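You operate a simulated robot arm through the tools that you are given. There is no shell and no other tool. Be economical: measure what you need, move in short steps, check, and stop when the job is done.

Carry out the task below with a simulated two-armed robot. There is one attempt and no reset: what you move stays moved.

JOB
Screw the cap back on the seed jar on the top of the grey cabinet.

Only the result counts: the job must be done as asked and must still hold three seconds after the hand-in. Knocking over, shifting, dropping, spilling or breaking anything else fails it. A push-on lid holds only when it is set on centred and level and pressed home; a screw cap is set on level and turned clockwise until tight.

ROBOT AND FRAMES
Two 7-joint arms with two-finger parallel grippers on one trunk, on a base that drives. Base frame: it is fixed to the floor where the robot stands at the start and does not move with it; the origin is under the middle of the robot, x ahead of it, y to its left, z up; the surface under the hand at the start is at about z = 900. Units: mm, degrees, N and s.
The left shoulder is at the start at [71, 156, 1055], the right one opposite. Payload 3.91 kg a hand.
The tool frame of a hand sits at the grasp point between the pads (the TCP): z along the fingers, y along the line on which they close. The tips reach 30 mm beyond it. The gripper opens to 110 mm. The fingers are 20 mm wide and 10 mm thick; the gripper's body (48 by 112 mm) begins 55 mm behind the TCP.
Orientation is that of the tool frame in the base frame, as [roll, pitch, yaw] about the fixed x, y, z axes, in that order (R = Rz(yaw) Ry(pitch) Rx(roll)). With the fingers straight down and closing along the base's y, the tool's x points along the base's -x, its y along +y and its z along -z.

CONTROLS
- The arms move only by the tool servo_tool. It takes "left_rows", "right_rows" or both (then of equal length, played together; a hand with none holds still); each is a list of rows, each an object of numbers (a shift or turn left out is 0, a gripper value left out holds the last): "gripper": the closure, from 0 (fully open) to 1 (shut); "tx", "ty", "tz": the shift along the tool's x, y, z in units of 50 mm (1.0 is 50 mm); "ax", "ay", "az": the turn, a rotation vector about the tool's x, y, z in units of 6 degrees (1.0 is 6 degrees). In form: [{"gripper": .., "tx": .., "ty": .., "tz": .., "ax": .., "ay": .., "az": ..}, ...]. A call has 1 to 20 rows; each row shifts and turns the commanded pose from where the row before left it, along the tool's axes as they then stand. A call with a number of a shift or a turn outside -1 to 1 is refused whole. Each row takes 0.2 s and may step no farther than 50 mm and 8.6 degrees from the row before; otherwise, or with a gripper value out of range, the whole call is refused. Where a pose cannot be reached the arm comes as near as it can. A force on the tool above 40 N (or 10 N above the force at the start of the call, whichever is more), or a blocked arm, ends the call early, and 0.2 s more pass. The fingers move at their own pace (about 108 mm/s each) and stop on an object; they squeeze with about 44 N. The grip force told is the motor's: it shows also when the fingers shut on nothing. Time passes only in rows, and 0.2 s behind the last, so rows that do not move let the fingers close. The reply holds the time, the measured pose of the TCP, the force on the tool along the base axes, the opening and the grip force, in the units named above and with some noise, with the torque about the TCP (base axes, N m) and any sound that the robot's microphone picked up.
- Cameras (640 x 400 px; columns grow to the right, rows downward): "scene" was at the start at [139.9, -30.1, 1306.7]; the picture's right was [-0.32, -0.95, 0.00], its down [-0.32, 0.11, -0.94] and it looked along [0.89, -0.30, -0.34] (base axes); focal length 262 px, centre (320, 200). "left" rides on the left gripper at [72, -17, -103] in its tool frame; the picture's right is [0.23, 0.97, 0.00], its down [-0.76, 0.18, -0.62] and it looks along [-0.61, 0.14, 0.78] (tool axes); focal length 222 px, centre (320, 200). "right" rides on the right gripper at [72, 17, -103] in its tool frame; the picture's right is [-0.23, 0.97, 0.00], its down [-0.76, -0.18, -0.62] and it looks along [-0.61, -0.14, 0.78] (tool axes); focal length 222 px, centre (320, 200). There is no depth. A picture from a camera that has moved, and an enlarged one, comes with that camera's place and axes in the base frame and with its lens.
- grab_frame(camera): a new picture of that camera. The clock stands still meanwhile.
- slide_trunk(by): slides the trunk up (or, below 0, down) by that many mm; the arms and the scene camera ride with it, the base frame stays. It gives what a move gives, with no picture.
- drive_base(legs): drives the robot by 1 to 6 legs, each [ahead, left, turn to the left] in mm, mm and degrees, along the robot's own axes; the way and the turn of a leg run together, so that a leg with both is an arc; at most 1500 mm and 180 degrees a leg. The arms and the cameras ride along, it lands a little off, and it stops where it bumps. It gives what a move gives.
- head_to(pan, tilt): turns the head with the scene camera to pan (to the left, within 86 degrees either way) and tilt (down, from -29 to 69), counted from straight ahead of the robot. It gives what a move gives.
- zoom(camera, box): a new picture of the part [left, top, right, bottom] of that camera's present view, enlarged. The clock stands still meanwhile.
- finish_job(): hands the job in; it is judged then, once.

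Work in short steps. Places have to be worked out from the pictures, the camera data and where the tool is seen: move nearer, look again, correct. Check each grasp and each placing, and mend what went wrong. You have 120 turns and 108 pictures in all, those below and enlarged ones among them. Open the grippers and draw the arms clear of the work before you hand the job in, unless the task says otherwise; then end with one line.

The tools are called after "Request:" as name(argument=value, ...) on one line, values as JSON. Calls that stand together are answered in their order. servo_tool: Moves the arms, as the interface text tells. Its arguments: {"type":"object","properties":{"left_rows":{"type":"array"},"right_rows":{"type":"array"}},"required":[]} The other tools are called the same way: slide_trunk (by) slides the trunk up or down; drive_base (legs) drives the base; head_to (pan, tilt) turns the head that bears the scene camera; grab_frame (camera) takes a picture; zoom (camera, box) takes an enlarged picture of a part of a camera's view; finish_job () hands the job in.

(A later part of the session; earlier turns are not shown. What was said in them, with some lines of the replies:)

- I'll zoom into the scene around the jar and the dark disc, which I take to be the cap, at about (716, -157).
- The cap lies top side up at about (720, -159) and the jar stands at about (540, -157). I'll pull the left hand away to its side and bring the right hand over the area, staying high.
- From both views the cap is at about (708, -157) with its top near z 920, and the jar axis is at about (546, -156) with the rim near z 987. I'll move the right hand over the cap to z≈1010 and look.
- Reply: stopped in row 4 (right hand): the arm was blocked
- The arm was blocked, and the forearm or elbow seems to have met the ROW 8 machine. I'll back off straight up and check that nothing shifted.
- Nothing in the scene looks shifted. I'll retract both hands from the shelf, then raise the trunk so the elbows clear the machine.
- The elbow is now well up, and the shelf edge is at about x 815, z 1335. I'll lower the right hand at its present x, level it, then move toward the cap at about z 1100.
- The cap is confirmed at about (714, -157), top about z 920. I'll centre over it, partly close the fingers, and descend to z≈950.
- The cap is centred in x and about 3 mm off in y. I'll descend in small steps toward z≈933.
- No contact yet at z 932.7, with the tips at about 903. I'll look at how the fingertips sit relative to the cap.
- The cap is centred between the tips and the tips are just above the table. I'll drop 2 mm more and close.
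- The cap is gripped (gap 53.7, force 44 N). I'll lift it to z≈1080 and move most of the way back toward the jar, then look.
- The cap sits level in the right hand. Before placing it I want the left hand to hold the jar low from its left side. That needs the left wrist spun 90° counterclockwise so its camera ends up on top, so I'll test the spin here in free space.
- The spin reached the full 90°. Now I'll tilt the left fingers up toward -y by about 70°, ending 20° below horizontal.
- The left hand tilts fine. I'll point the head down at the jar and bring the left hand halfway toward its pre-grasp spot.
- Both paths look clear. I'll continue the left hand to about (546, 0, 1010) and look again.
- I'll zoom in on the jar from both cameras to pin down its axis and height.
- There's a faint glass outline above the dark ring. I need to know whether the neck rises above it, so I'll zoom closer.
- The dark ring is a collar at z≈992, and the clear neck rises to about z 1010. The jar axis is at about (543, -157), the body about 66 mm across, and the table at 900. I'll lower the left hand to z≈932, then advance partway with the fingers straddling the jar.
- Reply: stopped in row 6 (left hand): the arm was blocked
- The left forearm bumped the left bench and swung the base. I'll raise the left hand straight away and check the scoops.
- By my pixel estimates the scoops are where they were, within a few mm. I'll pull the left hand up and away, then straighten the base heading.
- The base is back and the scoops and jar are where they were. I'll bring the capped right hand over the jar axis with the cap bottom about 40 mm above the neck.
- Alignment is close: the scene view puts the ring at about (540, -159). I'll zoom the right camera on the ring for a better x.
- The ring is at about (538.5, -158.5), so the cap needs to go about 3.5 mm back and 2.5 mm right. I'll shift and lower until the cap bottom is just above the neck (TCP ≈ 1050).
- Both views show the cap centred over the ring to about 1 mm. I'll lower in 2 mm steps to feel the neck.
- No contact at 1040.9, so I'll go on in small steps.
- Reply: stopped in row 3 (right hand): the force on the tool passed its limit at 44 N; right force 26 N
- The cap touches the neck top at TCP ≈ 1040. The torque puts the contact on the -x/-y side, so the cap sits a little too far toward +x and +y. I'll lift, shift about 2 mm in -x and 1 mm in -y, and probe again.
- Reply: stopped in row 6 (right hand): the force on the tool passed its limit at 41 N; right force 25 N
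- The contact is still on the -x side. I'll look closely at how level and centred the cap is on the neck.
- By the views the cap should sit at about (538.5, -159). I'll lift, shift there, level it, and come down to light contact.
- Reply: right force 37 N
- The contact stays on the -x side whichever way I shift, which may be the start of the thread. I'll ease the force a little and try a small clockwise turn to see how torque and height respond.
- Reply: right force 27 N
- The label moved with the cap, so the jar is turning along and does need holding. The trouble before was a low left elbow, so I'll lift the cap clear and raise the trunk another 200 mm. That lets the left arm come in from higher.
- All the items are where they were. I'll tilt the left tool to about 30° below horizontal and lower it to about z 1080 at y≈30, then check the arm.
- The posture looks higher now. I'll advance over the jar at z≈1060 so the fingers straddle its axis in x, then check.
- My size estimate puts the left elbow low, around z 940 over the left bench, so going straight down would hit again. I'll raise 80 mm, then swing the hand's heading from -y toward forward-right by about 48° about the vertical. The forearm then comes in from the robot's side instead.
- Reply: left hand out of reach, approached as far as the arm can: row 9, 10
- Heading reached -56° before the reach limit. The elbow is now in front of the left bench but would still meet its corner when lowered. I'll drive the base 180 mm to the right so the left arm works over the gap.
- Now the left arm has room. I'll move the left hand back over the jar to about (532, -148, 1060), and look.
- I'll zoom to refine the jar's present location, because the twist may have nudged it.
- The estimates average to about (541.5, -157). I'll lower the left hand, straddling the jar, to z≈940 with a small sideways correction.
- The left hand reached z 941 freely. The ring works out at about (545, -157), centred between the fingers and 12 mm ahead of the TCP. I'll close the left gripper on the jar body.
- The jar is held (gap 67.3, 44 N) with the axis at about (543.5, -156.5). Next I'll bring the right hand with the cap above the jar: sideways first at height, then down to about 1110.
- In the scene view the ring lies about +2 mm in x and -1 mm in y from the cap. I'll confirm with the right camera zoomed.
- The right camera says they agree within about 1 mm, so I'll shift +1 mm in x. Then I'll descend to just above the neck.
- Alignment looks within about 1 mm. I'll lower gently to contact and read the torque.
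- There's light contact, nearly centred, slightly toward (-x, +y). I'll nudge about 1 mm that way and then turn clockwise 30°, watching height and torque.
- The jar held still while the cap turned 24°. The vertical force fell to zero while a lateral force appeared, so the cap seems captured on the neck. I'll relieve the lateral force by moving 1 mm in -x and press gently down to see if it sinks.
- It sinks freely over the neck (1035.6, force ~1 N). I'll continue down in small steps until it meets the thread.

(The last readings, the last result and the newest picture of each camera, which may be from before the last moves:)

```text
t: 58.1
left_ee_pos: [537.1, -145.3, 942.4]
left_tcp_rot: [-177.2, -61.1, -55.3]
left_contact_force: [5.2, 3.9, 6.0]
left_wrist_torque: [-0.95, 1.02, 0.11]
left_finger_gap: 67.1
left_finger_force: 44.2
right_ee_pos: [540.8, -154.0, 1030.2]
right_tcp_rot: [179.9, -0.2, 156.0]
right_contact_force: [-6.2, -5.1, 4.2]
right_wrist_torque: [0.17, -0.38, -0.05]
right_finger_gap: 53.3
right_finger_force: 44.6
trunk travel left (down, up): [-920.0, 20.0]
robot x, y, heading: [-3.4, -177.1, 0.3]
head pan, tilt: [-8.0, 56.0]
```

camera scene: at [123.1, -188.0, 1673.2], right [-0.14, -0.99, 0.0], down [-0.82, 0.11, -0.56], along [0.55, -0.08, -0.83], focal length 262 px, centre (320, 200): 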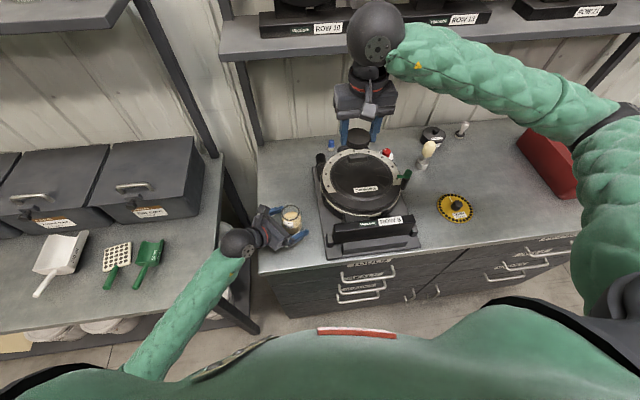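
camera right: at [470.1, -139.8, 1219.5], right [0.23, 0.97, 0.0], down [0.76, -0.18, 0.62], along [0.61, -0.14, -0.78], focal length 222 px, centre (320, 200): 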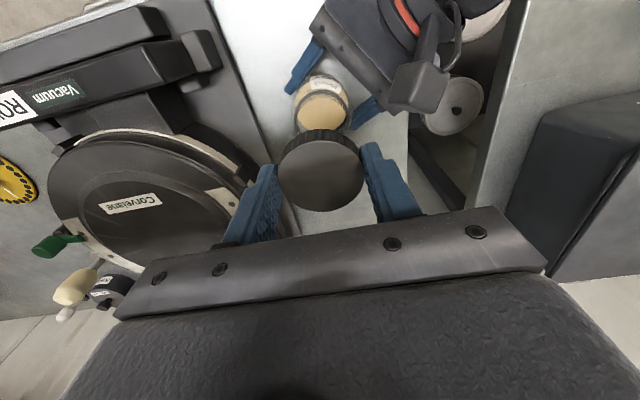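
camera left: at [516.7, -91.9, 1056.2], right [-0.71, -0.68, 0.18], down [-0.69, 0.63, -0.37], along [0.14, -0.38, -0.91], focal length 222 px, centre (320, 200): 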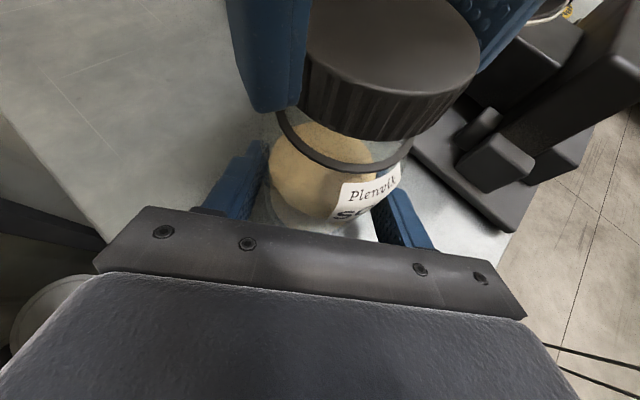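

Now at 1030.2 with only small forces. I'll keep going down a little.

Request:
servo_tool(right_rows=[{"tz": 0.02, "tx": 0.01}, {"tz": 0.02}, {"tz": 0.02}])

Request:
grab_frame(camera="left")

Request:
zoom(camera="right", box=[250, 60, 390, 220])

```text
t: 58.9
left_ee_pos: [537.4, -145.1, 943.4]
left_tcp_rot: [-177.1, -61.0, -55.5]
left_contact_force: [0.6, 1.5, 4.2]
left_wrist_torque: [-0.99, 0.52, 0.02]
left_finger_gap: 67.3
left_finger_force: 43.8
right_ee_pos: [539.5, -154.8, 1029.7]
right_tcp_rot: [179.7, -0.2, 156.0]
right_contact_force: [-3.5, -7.7, 12.0]
right_wrist_torque: [-0.38, 0.1, 0.0]
right_finger_gap: 53.7
right_finger_force: 43.9
trunk travel left (down, up): [-920.0, 20.0]
robot x, y, heading: [2.1, -175.0, 0.0]
head pan, tilt: [-8.0, 56.0]
stopped in row 3 (right hand): the force on the tool passed its limit at 41 N (the readings are from after the stop); the commanded pose is now the measured one
```

```text
40 pictures are left
camera left: at [516.4, -91.9, 1056.1], right [-0.71, -0.68, 0.17], down [-0.69, 0.63, -0.37], along [0.14, -0.38, -0.91], focal length 222 px, centre (320, 200)
```

left: 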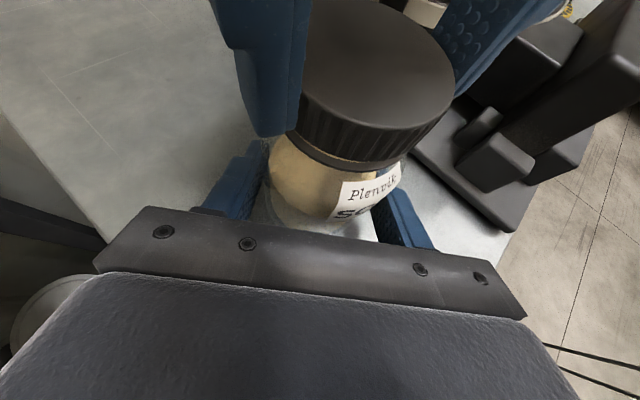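

```text
2.50 times, centred on (320, 140) of right
camera zoom: at [481.3, -109.5, 1134.2], right [0.6, 0.8, 0.01], down [0.62, -0.48, 0.62], along [0.5, -0.37, -0.78], focal length 555 px, centre (320, 350)
```

zoom: 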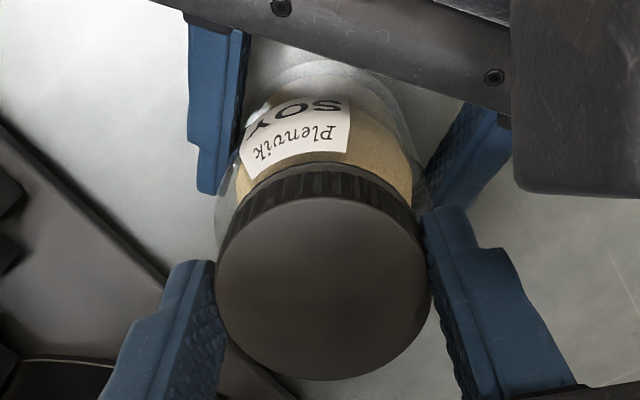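

The cap has come down level close to the collar and now bears on it (thread contact). With the jar held, I'll turn it clockwise about 36°.

Request:
servo_tool(right_rows=[{"az": 0.8}, {"az": 0.8}, {"az": 0.8}, {"az": 0.8}, {"az": 0.8}, {"az": 0.8}, {"az": 0.8}])

Request:
grab_frame(camera="left")

```text
t: 60.5
left_ee_pos: [537.5, -145.1, 942.4]
left_tcp_rot: [-177.2, -61.0, -55.4]
left_contact_force: [-5.6, -10.4, 15.0]
left_wrist_torque: [-0.32, 0.24, -0.12]
left_finger_gap: 67.0
left_finger_force: 44.0
right_ee_pos: [541.0, -152.3, 1030.5]
right_tcp_rot: [179.8, -0.3, 122.4]
right_contact_force: [8.8, 14.2, 3.1]
right_wrist_torque: [1.08, -0.85, 0.07]
right_finger_gap: 53.4
right_finger_force: 44.8
trunk travel left (down, up): [-920.0, 20.0]
robot x, y, heading: [0.6, -176.4, 0.2]
head pan, tilt: [-8.0, 56.0]
```

```text
38 pictures are left
camera left: at [516.3, -91.8, 1056.0], right [-0.71, -0.68, 0.18], down [-0.69, 0.63, -0.37], along [0.14, -0.38, -0.91], focal length 222 px, centre (320, 200)
```

left: 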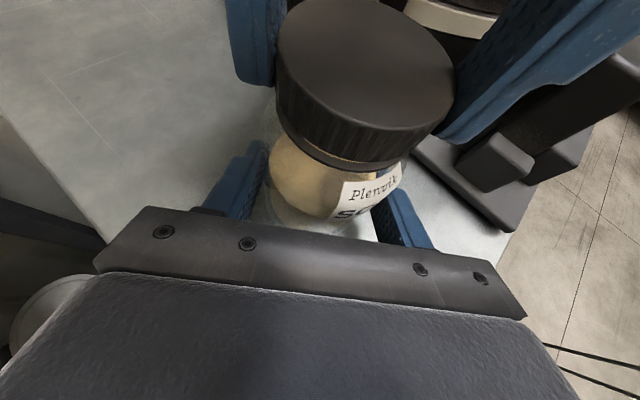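

The jar still holds. The side force comes from the cap sitting slightly off-centre in the grip. I'll re-centre along that force, press lightly, and turn further.

Request:
servo_tool(right_rows=[{"tx": 0.014, "ty": 0.03}, {"tz": 0.02}, {"az": 0.8}, {"az": 0.8}, {"az": 0.8}, {"az": 0.8}, {"az": 0.8}, {"az": 0.8}])

```text
t: 62.3
left_ee_pos: [537.6, -145.4, 942.6]
left_tcp_rot: [-177.3, -60.8, -55.5]
left_contact_force: [-10.7, -13.7, 13.7]
left_wrist_torque: [0.03, -0.94, -0.08]
left_finger_gap: 67.0
left_finger_force: 44.4
right_ee_pos: [542.9, -150.8, 1029.1]
right_tcp_rot: [179.8, -0.4, 93.5]
right_contact_force: [20.3, 15.1, 24.2]
right_wrist_torque: [0.59, -0.7, 0.07]
right_finger_gap: 53.8
right_finger_force: 44.8
trunk travel left (down, up): [-920.0, 20.0]
robot x, y, heading: [-0.9, -174.7, 0.3]
head pan, tilt: [-8.0, 56.0]
```

Side force is (20, 15) N, so I'll shift the tool about 1.5 mm further along it and re-read before turning more.

Request:
servo_tool(right_rows=[{"tx": 0.024, "ty": 0.032}, {"tx": 0.0}])

Request:
zoom(camera="left", box=[220, 0, 500, 220])

```text
t: 62.9
left_ee_pos: [537.2, -145.6, 942.1]
left_tcp_rot: [-177.1, -60.8, -55.4]
left_contact_force: [-5.3, -5.6, 8.3]
left_wrist_torque: [-1.12, 0.24, 0.05]
left_finger_gap: 66.9
left_finger_force: 44.2
right_ee_pos: [542.0, -151.2, 1029.1]
right_tcp_rot: [179.8, -0.4, 93.7]
right_contact_force: [8.8, -1.4, 33.9]
right_wrist_torque: [-0.07, -0.44, 0.0]
right_finger_gap: 53.7
right_finger_force: 44.2
trunk travel left (down, up): [-920.0, 20.0]
robot x, y, heading: [-3.8, -176.8, -0.0]
head pan, tilt: [-8.0, 56.0]
```

```text
1.82 times, centred on (360, 110) of left
camera zoom: at [515.8, -92.0, 1056.0], right [-0.71, -0.68, 0.17], down [-0.69, 0.63, -0.37], along [0.14, -0.38, -0.91], focal length 404 px, centre (247, 364)
```

zoom: 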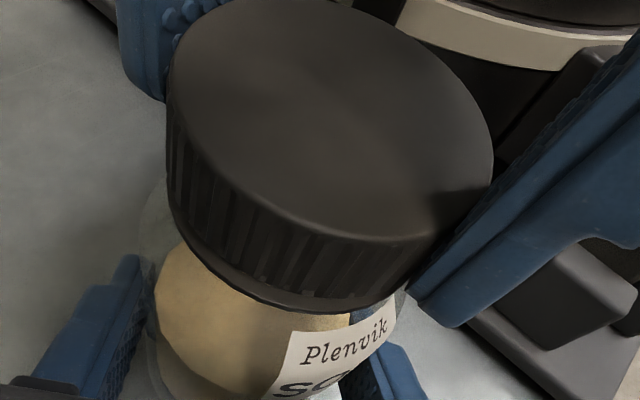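

The side force is relieved and the cap is level on the neck. I'll turn another ~34° clockwise with small centring compensation.

Request:
servo_tool(right_rows=[{"az": 0.8, "ty": 0.006}, {"az": 0.8, "ty": 0.006}, {"az": 0.8, "ty": 0.006}, {"az": 0.8, "ty": 0.006}, {"az": 0.8, "ty": 0.006}, {"az": 0.8, "ty": 0.006}, {"az": 0.8}])

```text
t: 64.5
left_ee_pos: [536.4, -145.8, 941.6]
left_tcp_rot: [-177.1, -60.9, -55.5]
left_contact_force: [-17.5, 4.7, 12.7]
left_wrist_torque: [-0.57, -0.06, -0.19]
left_finger_gap: 66.9
left_finger_force: 44.1
right_ee_pos: [544.6, -151.0, 1027.9]
right_tcp_rot: [-179.9, -0.2, 59.9]
right_contact_force: [12.7, -2.6, 7.6]
right_wrist_torque: [0.02, -0.41, 0.04]
right_finger_gap: 53.7
right_finger_force: 43.9
trunk travel left (down, up): [-920.0, 20.0]
robot x, y, heading: [5.1, -180.9, 0.3]
head pan, tilt: [-8.0, 56.0]
```

Height fell to 1027.9 and the downward load dropped, so the thread is drawing the cap down. I'll re-centre slightly, press lightly, and keep turning.

Request:
servo_tool(right_rows=[{"tx": 0.01, "ty": 0.018, "tz": 0.01}, {"az": 0.8, "ty": 0.004}, {"az": 0.8, "ty": 0.004}, {"az": 0.8, "ty": 0.004, "tz": 0.005}, {"az": 0.8, "ty": 0.004}, {"az": 0.8, "ty": 0.004, "tz": 0.005}, {"az": 0.8}, {"az": 0.8}])

```text
t: 66.0
left_ee_pos: [539.3, -143.2, 941.7]
left_tcp_rot: [-176.9, -60.8, -55.5]
left_contact_force: [-1.8, 4.3, 3.3]
left_wrist_torque: [-0.28, 0.2, -0.05]
left_finger_gap: 66.6
left_finger_force: 44.4
right_ee_pos: [545.2, -151.1, 1027.4]
right_tcp_rot: [-179.8, -0.3, 35.8]
right_contact_force: [-0.8, -2.4, 9.1]
right_wrist_torque: [-0.22, 0.24, -0.03]
right_finger_gap: 53.8
right_finger_force: 43.7
trunk travel left (down, up): [-920.0, 20.0]
robot x, y, heading: [1.0, -180.2, 0.3]
head pan, tilt: [-8.0, 56.0]
stopped in row 7 (right hand): the force on the tool passed its limit at 40 N (the readings are from after the stop); the commanded pose is now the measured one
```

The turn stopped on a 40 N force spike, though the forces read low now. I'll see how it looks and try a few more degrees.

Request:
servo_tool(right_rows=[{"az": 0.6}, {"az": 0.6}, {"az": 0.6}, {"az": 0.6}])

Request:
grab_frame(camera="left")

Request:
zoom(camera="scene", box=[240, 160, 340, 240])

```text
t: 67.0
left_ee_pos: [538.1, -143.2, 940.1]
left_tcp_rot: [-176.9, -60.8, -55.5]
left_contact_force: [0.4, 9.4, 2.8]
left_wrist_torque: [-0.84, 0.43, -0.01]
left_finger_gap: 66.8
left_finger_force: 43.7
right_ee_pos: [546.0, -151.9, 1028.1]
right_tcp_rot: [-179.6, -0.1, 21.3]
right_contact_force: [-1.6, -9.0, 11.4]
right_wrist_torque: [-0.14, 0.12, 0.06]
right_finger_gap: 53.7
right_finger_force: 44.0
trunk travel left (down, up): [-920.0, 20.0]
robot x, y, heading: [-2.1, -175.8, 0.0]
head pan, tilt: [-8.0, 56.0]
```

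```text
36 pictures are left
camera left: at [517.6, -90.4, 1055.0], right [-0.71, -0.68, 0.17], down [-0.69, 0.63, -0.37], along [0.14, -0.38, -0.91], focal length 222 px, centre (320, 200)
```

left: 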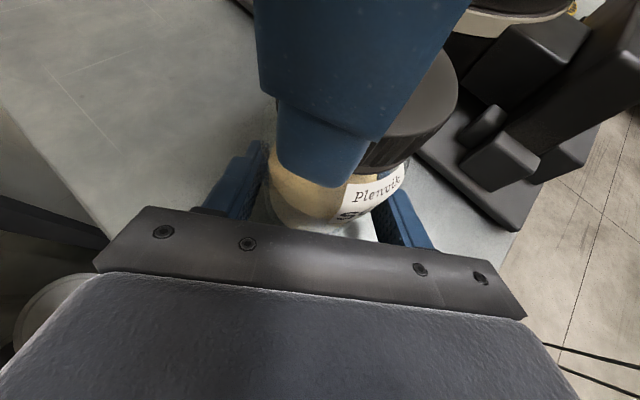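

```text
5.00 times, centred on (290, 200) of scene
camera zoom: at [122.0, -187.7, 1673.2], right [-0.14, -0.99, 0.0], down [-0.82, 0.11, -0.56], along [0.55, -0.08, -0.83], focal length 1311 px, centre (470, 200)
```

zoom: 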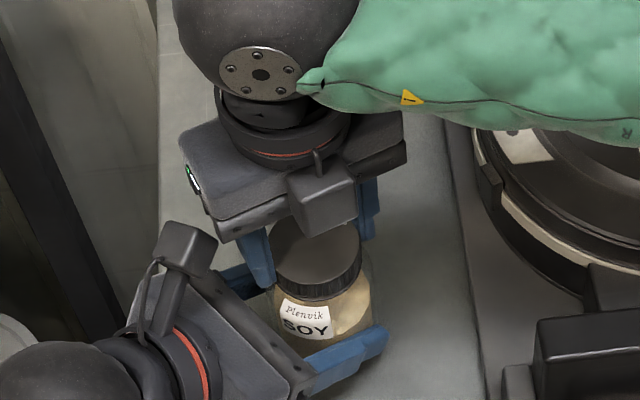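

Turning went on to yaw 21°, with the right gripper body now close to the left camera. I'll regrasp: open slightly, lift 25 mm, centre over the neck axis at about (542.5, -153.2), and swing back counterclockwise.

Request:
servo_tool(right_rows=[{"gripper": 0.33}, {"gripper": 0.33}, {"tz": -0.25}, {"tz": -0.3}, {"tx": -0.075, "az": -1}, {"az": -1}, {"az": -1}, {"az": -1}, {"az": -1}, {"az": -1}, {"az": -1}, {"az": -1}, {"az": -1}, {"az": -1}, {"az": -1}, {"az": -1}, {"az": -1}, {"az": -1}, {"az": -1}, {"az": -1}])

Request:
servo_tool(right_rows=[{"az": -1}, {"az": -1}, {"az": -1}, {"az": -1}, {"az": -1}, {"az": -1}, {"az": -1}, {"az": -1}, {"az": -1}, {"az": -1}])

Request:
grab_frame(camera="left")

Request:
grab_frame(camera="right")

```text
t: 71.2
left_ee_pos: [539.6, -144.1, 941.3]
left_tcp_rot: [-177.0, -60.8, -55.5]
left_contact_force: [-0.8, -0.6, 6.8]
left_wrist_torque: [-0.17, 0.21, -0.01]
left_finger_gap: 66.8
left_finger_force: 43.9
right_ee_pos: [541.0, -151.5, 1054.2]
right_tcp_rot: [180.0, -0.4, 117.5]
right_contact_force: [0.1, 0.0, -0.3]
right_wrist_torque: [0.0, 0.02, -0.01]
right_finger_gap: 73.8
right_finger_force: 0.0
trunk travel left (down, up): [-920.0, 20.0]
robot x, y, heading: [-2.5, -175.7, -0.1]
head pan, tilt: [-8.0, 56.0]
```

```text
t: 73.4
left_ee_pos: [539.6, -144.0, 939.9]
left_tcp_rot: [-176.9, -60.8, -55.4]
left_contact_force: [0.5, 0.2, 5.5]
left_wrist_torque: [-0.14, 0.18, -0.01]
left_finger_gap: 66.9
left_finger_force: 43.6
right_ee_pos: [542.5, -152.8, 1056.1]
right_tcp_rot: [179.7, -0.1, 177.6]
right_contact_force: [-1.0, 0.6, 0.0]
right_wrist_torque: [0.0, -0.01, 0.02]
right_finger_gap: 73.9
right_finger_force: 0.1
trunk travel left (down, up): [-920.0, 20.0]
robot x, y, heading: [1.7, -181.5, 0.0]
head pan, tilt: [-8.0, 56.0]
```

```text
34 pictures are left
camera left: at [517.9, -90.5, 1054.7], right [-0.71, -0.68, 0.17], down [-0.69, 0.63, -0.37], along [0.14, -0.38, -0.91], focal length 222 px, centre (320, 200)
```

left: 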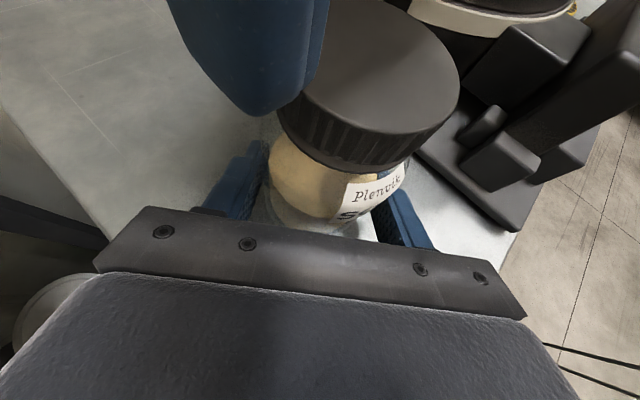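

```text
33 pictures are left
camera right: at [471.6, -133.6, 1158.9], right [0.27, 0.96, 0.01], down [0.75, -0.21, 0.62], along [0.6, -0.16, -0.78], focal length 222 px, centre (320, 200)
```

right: 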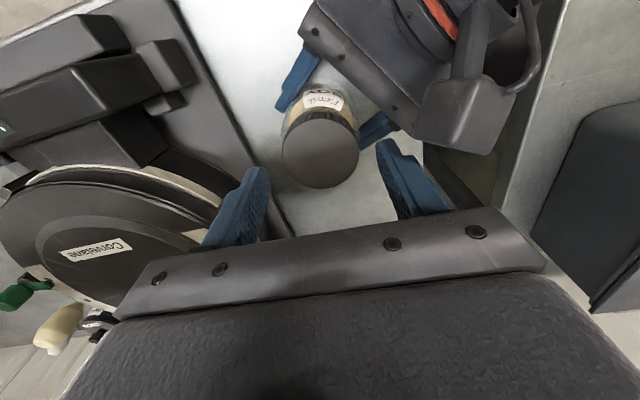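

The cap stays on the neck, level. I'll zoom to centre the regrasp well, because an offset causes side forces while turning.

Request:
zoom(camera="right", box=[260, 90, 380, 210])

```text
3.33 times, centred on (320, 150) of right
camera zoom: at [471.6, -133.6, 1158.9], right [0.27, 0.96, 0.01], down [0.75, -0.21, 0.62], along [0.6, -0.16, -0.78], focal length 740 px, centre (320, 367)
```

zoom: 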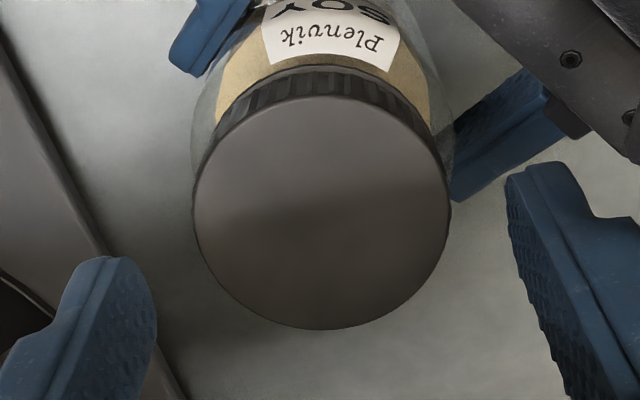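

The cap is offset (+2.2, +1.5) mm in the tool frame. I'll shift there, descend 25 mm, close, and check the reading.

Request:
servo_tool(right_rows=[{"tx": 0.042, "ty": 0.028}, {"tz": 0.25}, {"tz": 0.25}, {"gripper": 0.45}, {"gripper": 1.0}, {"gripper": 1.0}, {"gripper": 1.0}])

```text
t: 75.0
left_ee_pos: [539.1, -142.5, 940.8]
left_tcp_rot: [-176.9, -60.7, -55.5]
left_contact_force: [-1.1, 20.2, 6.7]
left_wrist_torque: [-1.48, 0.29, 0.13]
left_finger_gap: 66.9
left_finger_force: 43.9
right_ee_pos: [540.8, -151.3, 1028.7]
right_tcp_rot: [179.7, -0.1, 177.4]
right_contact_force: [0.7, -21.3, 0.0]
right_wrist_torque: [-0.56, -0.03, -0.06]
right_finger_gap: 53.4
right_finger_force: 43.9
trunk travel left (down, up): [-920.0, 20.0]
robot x, y, heading: [-3.8, -177.5, -0.2]
head pan, tilt: [-8.0, 56.0]
```

Gripped. A side force of -21 N in y calls for a ~1.3 mm shift toward -y, then I'll turn about 60°.

Request:
servo_tool(right_rows=[{"ty": -0.028}, {"tz": 0.01}, {"az": 0.9}, {"az": 0.9}, {"az": 0.9}, {"az": 0.9}, {"az": 0.9}, {"az": 0.9}, {"az": 0.9}, {"az": 0.9}, {"az": 0.9}, {"az": 0.9}])

```text
t: 77.7
left_ee_pos: [538.0, -145.4, 940.7]
left_tcp_rot: [-177.0, -60.8, -55.5]
left_contact_force: [-3.7, 0.1, 3.0]
left_wrist_torque: [-0.27, 0.04, -0.03]
left_finger_gap: 67.1
left_finger_force: 44.1
right_ee_pos: [540.0, -152.7, 1029.7]
right_tcp_rot: [179.7, -0.4, 123.5]
right_contact_force: [1.4, -0.1, -1.9]
right_wrist_torque: [0.12, -0.12, -0.02]
right_finger_gap: 53.3
right_finger_force: 43.9
trunk travel left (down, up): [-920.0, 20.0]
robot x, y, heading: [2.5, -175.0, -0.0]
head pan, tilt: [-8.0, 56.0]
stopped in row 12 (left hand): the force on the tool passed its limit at 41 N (the readings are from after the stop); the commanded pose is now the measured one
```

The left hand briefly saw a 41 N spike, but forces are low now. I'll continue in a shorter segment.

Request:
servo_tool(right_rows=[{"tz": 0.01}, {"az": 0.8}, {"az": 0.8}, {"az": 0.8}, {"az": 0.8}, {"az": 0.8}])

```text
t: 79.1
left_ee_pos: [538.1, -146.2, 941.4]
left_tcp_rot: [-177.1, -60.7, -55.5]
left_contact_force: [-16.7, -7.7, 4.2]
left_wrist_torque: [0.17, -0.8, -0.21]
left_finger_gap: 66.8
left_finger_force: 43.7
right_ee_pos: [540.6, -152.3, 1029.3]
right_tcp_rot: [180.0, -0.4, 99.4]
right_contact_force: [17.2, 8.7, -2.9]
right_wrist_torque: [0.62, -0.71, 0.07]
right_finger_gap: 53.5
right_finger_force: 43.9
trunk travel left (down, up): [-920.0, 20.0]
robot x, y, heading: [4.0, -178.3, 0.1]
head pan, tilt: [-8.0, 56.0]
```

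Side force (17, 9) N again; Fz is slightly negative, meaning the thread pulls the hand down. I'll re-centre, follow down, and continue.

Request:
servo_tool(right_rows=[{"tx": 0.012, "ty": 0.033, "tz": 0.01}, {"az": 0.8, "ty": 0.005}, {"az": 0.8, "ty": 0.005}, {"az": 0.8, "ty": 0.005, "tz": 0.005}, {"az": 0.8, "ty": 0.005}, {"az": 0.8, "ty": 0.005}])

```text
t: 80.5
left_ee_pos: [537.1, -145.9, 939.9]
left_tcp_rot: [-177.4, -60.7, -55.3]
left_contact_force: [-38.6, -5.5, 0.8]
left_wrist_torque: [0.13, -1.63, -1.65]
left_finger_gap: 67.0
left_finger_force: 43.8
right_ee_pos: [544.6, -152.2, 1029.5]
right_tcp_rot: [-180.0, -0.6, 75.4]
right_contact_force: [37.8, 5.3, 4.2]
right_wrist_torque: [0.28, -1.53, 1.35]
right_finger_gap: 53.3
right_finger_force: 43.7
trunk travel left (down, up): [-920.0, 20.0]
robot x, y, heading: [-0.5, -177.9, 0.2]
head pan, tilt: [-8.0, 56.0]
```

There's now a real twisting reaction (1.35 N·m on the right, -1.65 on the left), so the cap is tightening. I'll look at the state and relieve the side load first.

Request:
servo_tool(right_rows=[{"tx": 0.01, "ty": 0.03}, {"tz": 0.0}])

Request:
grab_frame(camera="left")

Request:
zoom(camera="right", box=[250, 80, 390, 220])

```text
t: 81.1
left_ee_pos: [536.8, -145.7, 940.1]
left_tcp_rot: [-177.2, -60.8, -55.5]
left_contact_force: [-38.9, -3.6, -1.1]
left_wrist_torque: [0.12, -1.45, -1.07]
left_finger_gap: 66.8
left_finger_force: 43.8
right_ee_pos: [545.5, -150.8, 1028.5]
right_tcp_rot: [-179.9, -0.5, 75.4]
right_contact_force: [36.8, 2.1, 9.8]
right_wrist_torque: [-0.13, -1.46, 0.82]
right_finger_gap: 53.3
right_finger_force: 43.6
trunk travel left (down, up): [-920.0, 20.0]
robot x, y, heading: [3.1, -176.9, -0.1]
head pan, tilt: [-8.0, 56.0]
```

```text
31 pictures are left
camera left: at [516.4, -92.2, 1054.1], right [-0.71, -0.68, 0.17], down [-0.69, 0.63, -0.36], along [0.14, -0.38, -0.91], focal length 222 px, centre (320, 200)
```

left: 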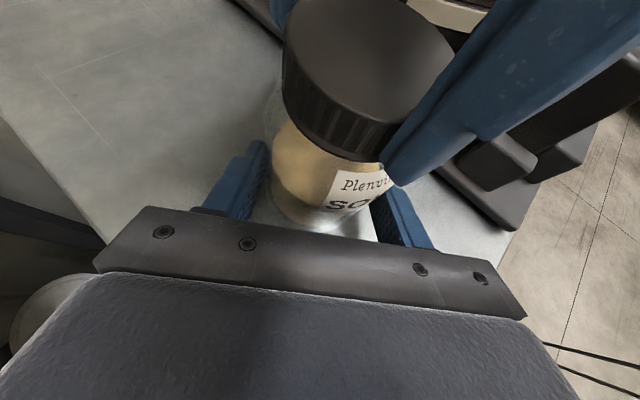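

```text
2.86 times, centred on (320, 150) of right
camera zoom: at [580.0, -86.8, 1133.8], right [0.89, -0.46, 0.0], down [-0.36, -0.7, 0.62], along [-0.29, -0.55, -0.79], focal length 635 px, centre (320, 343)
```

zoom: 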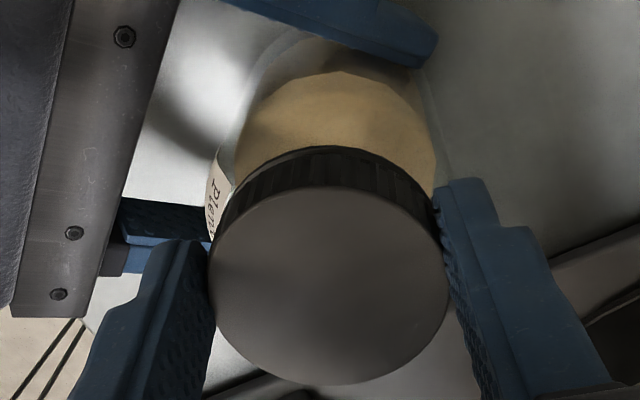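

The readings suggest the cap is now held about 5 mm off the tool axis, which loads it sideways. I'll open the right hand, lift, and inspect the cap.

Request:
servo_tool(right_rows=[{"gripper": 0.33}, {"gripper": 0.33}, {"tz": -0.25}, {"tz": -0.35}])

Request:
zoom(camera="left", box=[220, 0, 500, 230])

Request:
zoom(camera="right", box=[250, 60, 390, 220])

```text
t: 82.1
left_ee_pos: [537.6, -145.3, 939.6]
left_tcp_rot: [-177.3, -60.9, -55.5]
left_contact_force: [-0.1, -0.9, -3.0]
left_wrist_torque: [0.02, 0.01, 0.0]
left_finger_gap: 66.4
left_finger_force: 44.0
right_ee_pos: [544.3, -150.0, 1057.6]
right_tcp_rot: [-179.8, -0.5, 75.5]
right_contact_force: [0.7, 0.0, -0.6]
right_wrist_torque: [0.0, -0.03, 0.01]
right_finger_gap: 73.8
right_finger_force: 0.1
trunk travel left (down, up): [-920.0, 20.0]
robot x, y, heading: [3.0, -177.6, 0.3]
head pan, tilt: [-8.0, 56.0]
```

```text
1.74 times, centred on (360, 115) of left
camera zoom: at [517.2, -91.8, 1054.5], right [-0.71, -0.68, 0.17], down [-0.69, 0.63, -0.37], along [0.14, -0.38, -0.91], focal length 386 px, centre (250, 348)
```

zoom: 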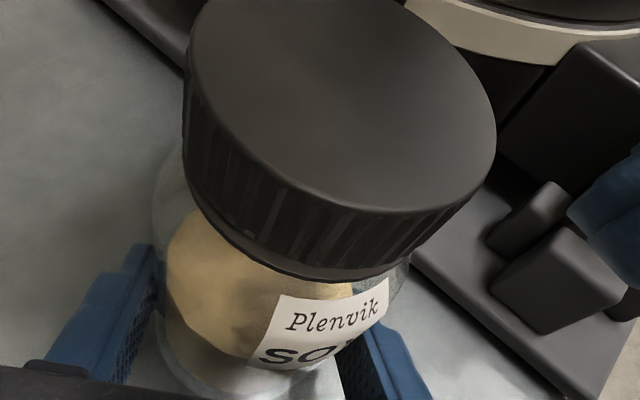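

```text
2.50 times, centred on (320, 140) of right
camera zoom: at [579.2, -86.0, 1163.6], right [0.89, -0.46, 0.0], down [-0.36, -0.7, 0.62], along [-0.29, -0.55, -0.79], focal length 555 px, centre (320, 350)
```

zoom: 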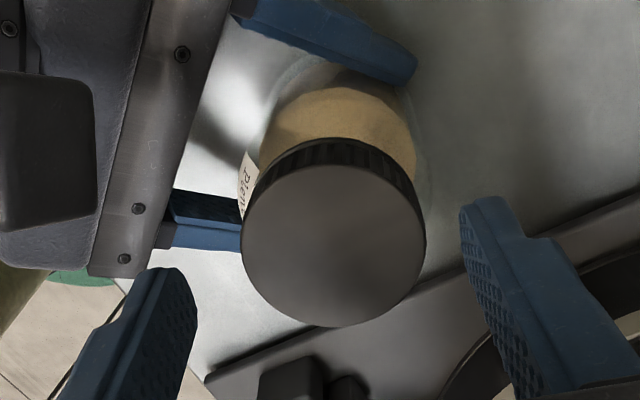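

The cap looks seated and level, with the collar hidden beneath it, and the jar slipped slightly in the left grip at the end. That fits a tight thread. To verify, I'll re-centre at about (542.5, -155.5), swing back 72°, regrasp, and test-turn for torque.

Request:
servo_tool(right_rows=[{"tx": -0.115, "ty": -0.007}, {"az": -1}, {"az": -1}, {"az": -1}, {"az": -1}, {"az": -1}, {"az": -1}, {"az": -1}, {"az": -1}, {"az": -1}, {"az": -1}, {"az": -1}, {"az": -1}, {"tz": 0.27}, {"tz": 0.27}, {"gripper": 0.45}, {"gripper": 1.0}, {"gripper": 1.0}, {"gripper": 1.0}])

```text
t: 86.1
left_ee_pos: [537.8, -145.1, 940.6]
left_tcp_rot: [-177.2, -60.9, -55.4]
left_contact_force: [-3.7, -4.6, -2.5]
left_wrist_torque: [0.36, -0.29, -0.08]
left_finger_gap: 66.1
left_finger_force: 43.7
right_ee_pos: [542.7, -155.8, 1029.7]
right_tcp_rot: [179.6, -0.3, 147.5]
right_contact_force: [3.5, 3.6, -0.6]
right_wrist_torque: [0.04, 0.08, 0.06]
right_finger_gap: 53.1
right_finger_force: 44.2
trunk travel left (down, up): [-920.0, 20.0]
robot x, y, heading: [-0.9, -178.3, 0.0]
head pan, tilt: [-8.0, 56.0]
```

Well centred now (side force under 5 N). I'll turn clockwise in a short segment and read the torque.

Request:
servo_tool(right_rows=[{"az": 0.7}, {"az": 0.7}, {"az": 0.7}, {"az": 0.7}])

Request:
zoom(camera="left", box=[220, 0, 500, 230])

```text
t: 87.1
left_ee_pos: [538.6, -145.7, 940.1]
left_tcp_rot: [-177.2, -60.8, -55.4]
left_contact_force: [-3.8, -11.7, -2.5]
left_wrist_torque: [0.58, -0.2, -1.56]
left_finger_gap: 65.0
left_finger_force: 44.1
right_ee_pos: [542.7, -155.6, 1031.7]
right_tcp_rot: [179.8, -0.4, 130.7]
right_contact_force: [3.0, 12.1, -1.6]
right_wrist_torque: [0.5, -0.08, 1.52]
right_finger_gap: 53.3
right_finger_force: 43.9
trunk travel left (down, up): [-920.0, 20.0]
robot x, y, heading: [2.6, -178.9, 0.1]
head pan, tilt: [-8.0, 56.0]
```

```text
1.74 times, centred on (360, 115) of left
camera zoom: at [517.1, -92.4, 1054.5], right [-0.71, -0.68, 0.18], down [-0.69, 0.63, -0.37], along [0.14, -0.38, -0.91], focal length 386 px, centre (250, 348)
```

zoom: 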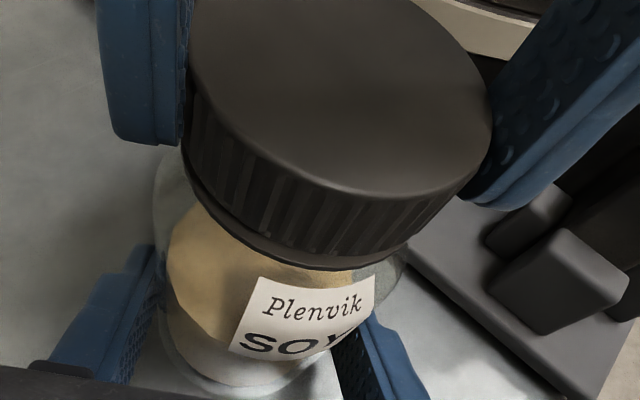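

Torque rose at once to 1.5 N·m, and the label moved with the cap, so cap and jar now turn as one. The cap is tight. The jar may have risen a mm or two in the left grip, so I'll open the left hand while the right still holds, then lower to touch the table.

Request:
servo_tool(left_rows=[{"gripper": 0.3}, {"gripper": 0.1}, {"gripper": 0.05}])

Request:
servo_tool(right_rows=[{"tz": 0.02}, {"tz": 0.02}])

Request:
grab_frame(camera="left")

```text
t: 87.9
left_ee_pos: [537.9, -144.4, 940.1]
left_tcp_rot: [-177.2, -60.8, -55.4]
left_contact_force: [-0.7, 0.6, -0.8]
left_wrist_torque: [-0.02, -0.03, 0.02]
left_finger_gap: 104.5
left_finger_force: 0.0
right_ee_pos: [541.7, -156.9, 1030.7]
right_tcp_rot: [179.8, -0.5, 130.7]
right_contact_force: [0.2, 0.2, -3.1]
right_wrist_torque: [0.02, 0.02, 0.03]
right_finger_gap: 53.3
right_finger_force: 43.6
trunk travel left (down, up): [-920.0, 20.0]
robot x, y, heading: [-1.0, -180.6, 0.1]
head pan, tilt: [-8.0, 56.0]
```

```text
t: 88.5
left_ee_pos: [538.3, -144.9, 941.3]
left_tcp_rot: [-177.3, -60.8, -55.5]
left_contact_force: [0.2, 0.4, -0.5]
left_wrist_torque: [0.01, 0.02, 0.0]
left_finger_gap: 104.5
left_finger_force: 0.2
right_ee_pos: [542.0, -156.5, 1030.1]
right_tcp_rot: [179.7, -0.5, 130.6]
right_contact_force: [0.0, -0.8, 4.6]
right_wrist_torque: [-0.03, 0.13, 0.0]
right_finger_gap: 53.2
right_finger_force: 44.0
trunk travel left (down, up): [-920.0, 20.0]
robot x, y, heading: [1.7, -177.6, 0.1]
head pan, tilt: [-8.0, 56.0]
```

```text
26 pictures are left
camera left: at [516.9, -92.0, 1054.7], right [-0.71, -0.68, 0.17], down [-0.69, 0.63, -0.37], along [0.14, -0.38, -0.91], focal length 222 px, centre (320, 200)
```

left: 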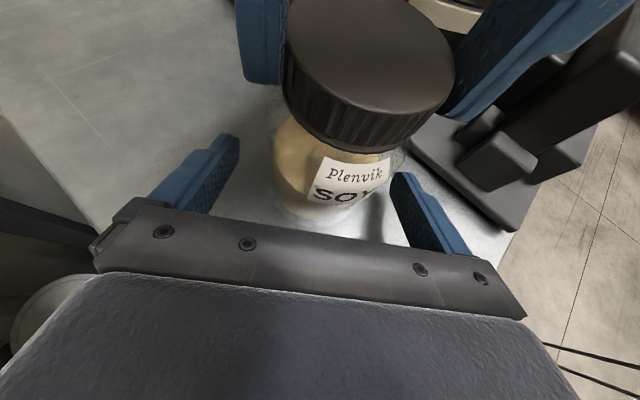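

The jar's weight hung from the cap (-3 N) and it now rests on the table (+4.6 N). I'll open the right hand and lift it straight up.

Request:
servo_tool(right_rows=[{"gripper": 0.33}, {"gripper": 0.33}, {"tz": -0.2}, {"tz": -0.5}, {"tz": -0.9}, {"tz": -0.9}, {"tz": -0.9}, {"tz": -0.9}])

Request:
grab_frame(camera="left")

Request:
grab_frame(camera="scene")

```text
t: 90.3
left_ee_pos: [538.7, -144.9, 941.3]
left_tcp_rot: [-177.2, -60.8, -55.4]
left_contact_force: [0.2, 0.4, -0.1]
left_wrist_torque: [0.01, -0.01, -0.02]
left_finger_gap: 104.3
left_finger_force: 0.1
right_ee_pos: [541.8, -160.2, 1243.4]
right_tcp_rot: [179.6, -0.4, 130.7]
right_contact_force: [-0.7, 0.4, -0.2]
right_wrist_torque: [0.0, -0.01, 0.03]
right_finger_gap: 73.7
right_finger_force: 0.0
trunk travel left (down, up): [-920.0, 20.0]
robot x, y, heading: [-0.2, -175.5, 0.1]
head pan, tilt: [-8.0, 56.0]
```

```text
25 pictures are left
camera left: at [516.9, -91.6, 1054.5], right [-0.71, -0.68, 0.17], down [-0.69, 0.63, -0.37], along [0.14, -0.38, -0.91], focal length 222 px, centre (320, 200)
```

left: 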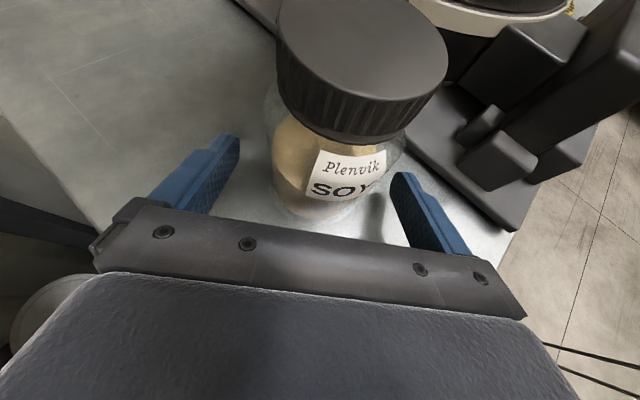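

```text
24 pictures are left
camera scene: at [122.5, -187.2, 1673.1], right [-0.14, -0.99, 0.0], down [-0.82, 0.11, -0.56], along [0.55, -0.08, -0.83], focal length 262 px, centre (320, 200)
```

scene: 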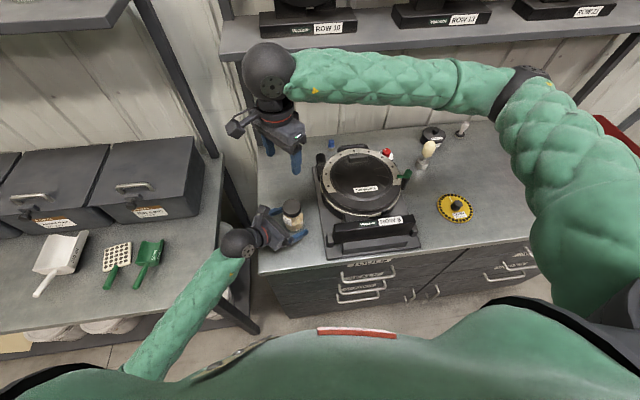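

The cap is on level and the jar stands upright. I'll lift the left hand vertically by the same path it came down, and then draw it back.

Request:
servo_tool(left_rows=[{"tz": -0.25, "tx": 0.41}, {"tz": -0.25, "tx": 0.41}, {"tz": -0.25, "tx": 0.41}, {"tz": -0.25, "tx": 0.41}, {"tz": -0.25, "tx": 0.41}, {"tz": -0.7, "tx": -0.1}, {"tz": -0.7, "tx": -0.1}])

Request:
zoom(camera="scene", box=[250, 170, 350, 250])

Request:
grab_frame(camera="left")

Request:
grab_frame(camera="right")

```text
t: 91.9
left_ee_pos: [491.0, -91.5, 1086.2]
left_tcp_rot: [-177.2, -60.8, -55.5]
left_contact_force: [-0.6, 0.3, -0.3]
left_wrist_torque: [-0.04, -0.02, -0.01]
left_finger_gap: 104.4
left_finger_force: 0.0
right_ee_pos: [539.3, -161.6, 1244.3]
right_tcp_rot: [179.7, -0.3, 130.7]
right_contact_force: [-0.2, -1.1, -0.6]
right_wrist_torque: [0.02, 0.03, -0.01]
right_finger_gap: 73.9
right_finger_force: 0.1
trunk travel left (down, up): [-920.0, 20.0]
robot x, y, heading: [0.8, -179.5, -0.1]
head pan, tilt: [-8.0, 56.0]
```

```text
5.00 times, centred on (300, 210) of scene
camera zoom: at [121.8, -187.0, 1673.2], right [-0.14, -0.99, 0.0], down [-0.82, 0.11, -0.56], along [0.55, -0.08, -0.83], focal length 1311 px, centre (420, 150)
```

zoom: 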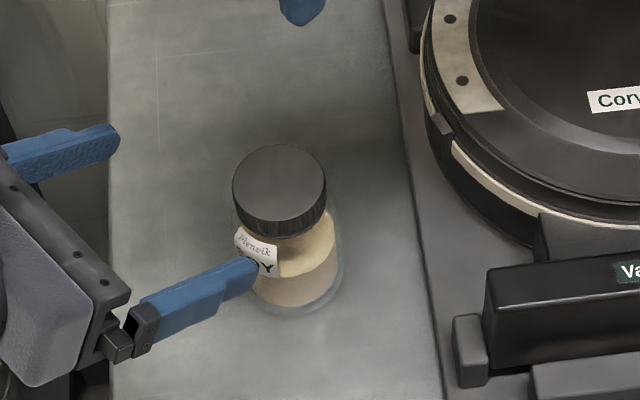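

```text
22 pictures are left
camera left: at [470.0, -37.2, 1199.7], right [-0.71, -0.68, 0.17], down [-0.69, 0.63, -0.37], along [0.14, -0.38, -0.91], focal length 222 px, centre (320, 200)
```

left: 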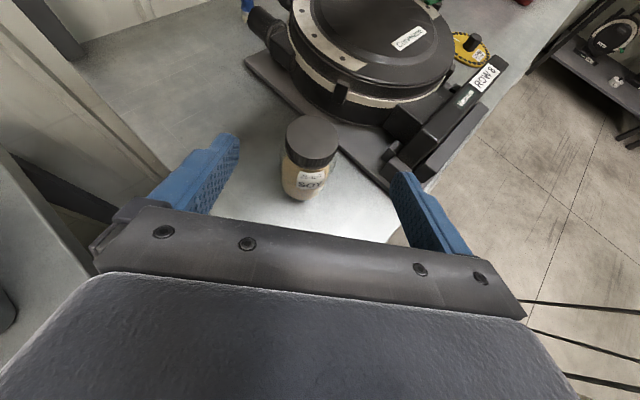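

```text
21 pictures are left
camera right: at [506.8, -96.0, 1347.9], right [0.89, 0.46, 0.0], down [0.36, -0.7, 0.62], along [0.29, -0.55, -0.79], focal length 222 px, centre (320, 200)
```

right: 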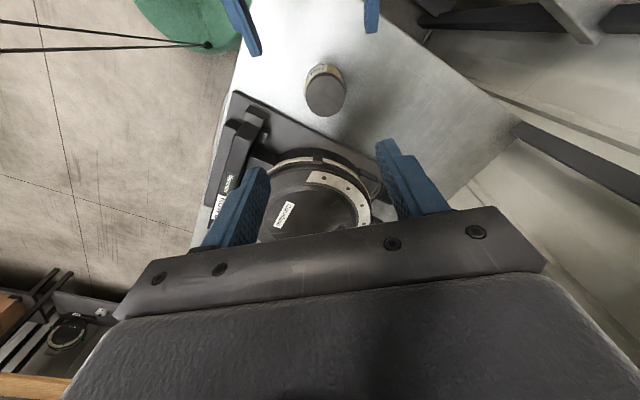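

I'll take one close look at the seating before drawing back fully.

Request:
zoom(camera="left", box=[270, 105, 350, 205])

Request:
zoom(camera="scene", box=[282, 190, 322, 220])

```text
4.00 times, centred on (310, 155) of left
camera zoom: at [470.0, -37.2, 1199.7], right [-0.71, -0.68, 0.17], down [-0.69, 0.63, -0.37], along [0.14, -0.38, -0.91], focal length 888 px, centre (360, 380)
```

zoom: 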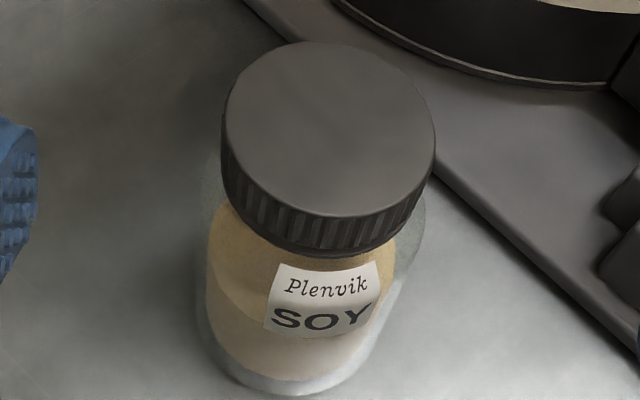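

```text
13.33 times, centred on (302, 205) of scene
camera zoom: at [121.8, -187.0, 1673.2], right [-0.14, -0.99, 0.0], down [-0.82, 0.11, -0.56], along [0.55, -0.08, -0.83], focal length 3497 px, centre (560, 133)
```

zoom: 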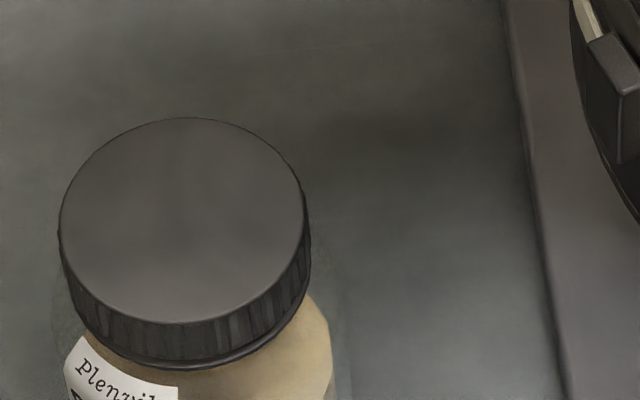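

The cap sits level, flush and concentric on the collar. I'll draw both arms further clear with the grippers open.

Request:
servo_tool(left_rows=[{"tz": -0.5, "tx": 0.5, "gripper": 0}, {"tz": -0.5, "tx": 0.5}, {"tz": -0.5, "tx": 0.5}], right_rows=[{"tz": -0.6, "gripper": 0}, {"tz": -0.6}, {"tz": -0.6}])

Request:
grab_frame(camera="scene")

```text
t: 92.7
left_ee_pos: [505.4, -68.9, 1166.3]
left_tcp_rot: [-177.3, -60.6, -55.2]
left_contact_force: [0.7, -1.1, 0.2]
left_wrist_torque: [-0.03, 0.01, -0.05]
left_finger_gap: 110.1
left_finger_force: 0.0
left hand out of reach, approached as far as the arm can: row 2, 3
right_ee_pos: [543.4, -160.3, 1333.1]
right_tcp_rot: [179.8, -0.5, 130.7]
right_contact_force: [1.0, -0.1, 0.9]
right_wrist_torque: [-0.02, 0.02, -0.03]
right_finger_gap: 109.7
right_finger_force: 0.2
trunk travel left (down, up): [-920.0, 20.0]
robot x, y, heading: [0.2, -180.1, -0.1]
head pan, tilt: [-8.0, 56.0]
```

```text
18 pictures are left
camera scene: at [124.9, -187.9, 1672.8], right [-0.14, -0.99, 0.0], down [-0.82, 0.11, -0.56], along [0.55, -0.08, -0.83], focal length 262 px, centre (320, 200)
```

scene: 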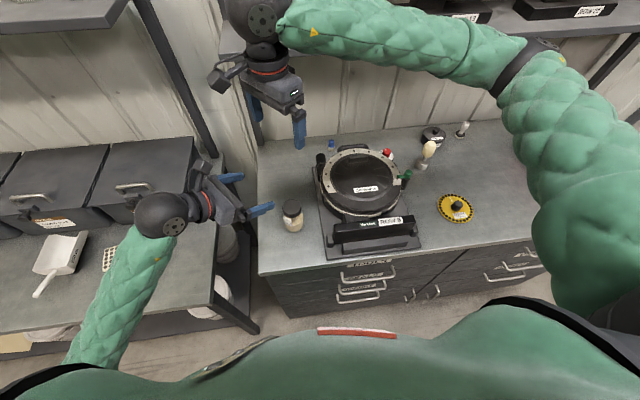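

Both arms are clear, the jar stands capped, and nothing else looks moved. I'm handing the job in.

Request:
finish_job()

```text
The job is handed in.
```

The cap is screwed tight and level on the seed jar: on the last test turn the torque rose at once to 1.5 N·m and the jar turned with the cap. The arms bumped something twice on the way, probably the ROW 8 machine and the left bench, but nothing looked shifted in the later pictures.
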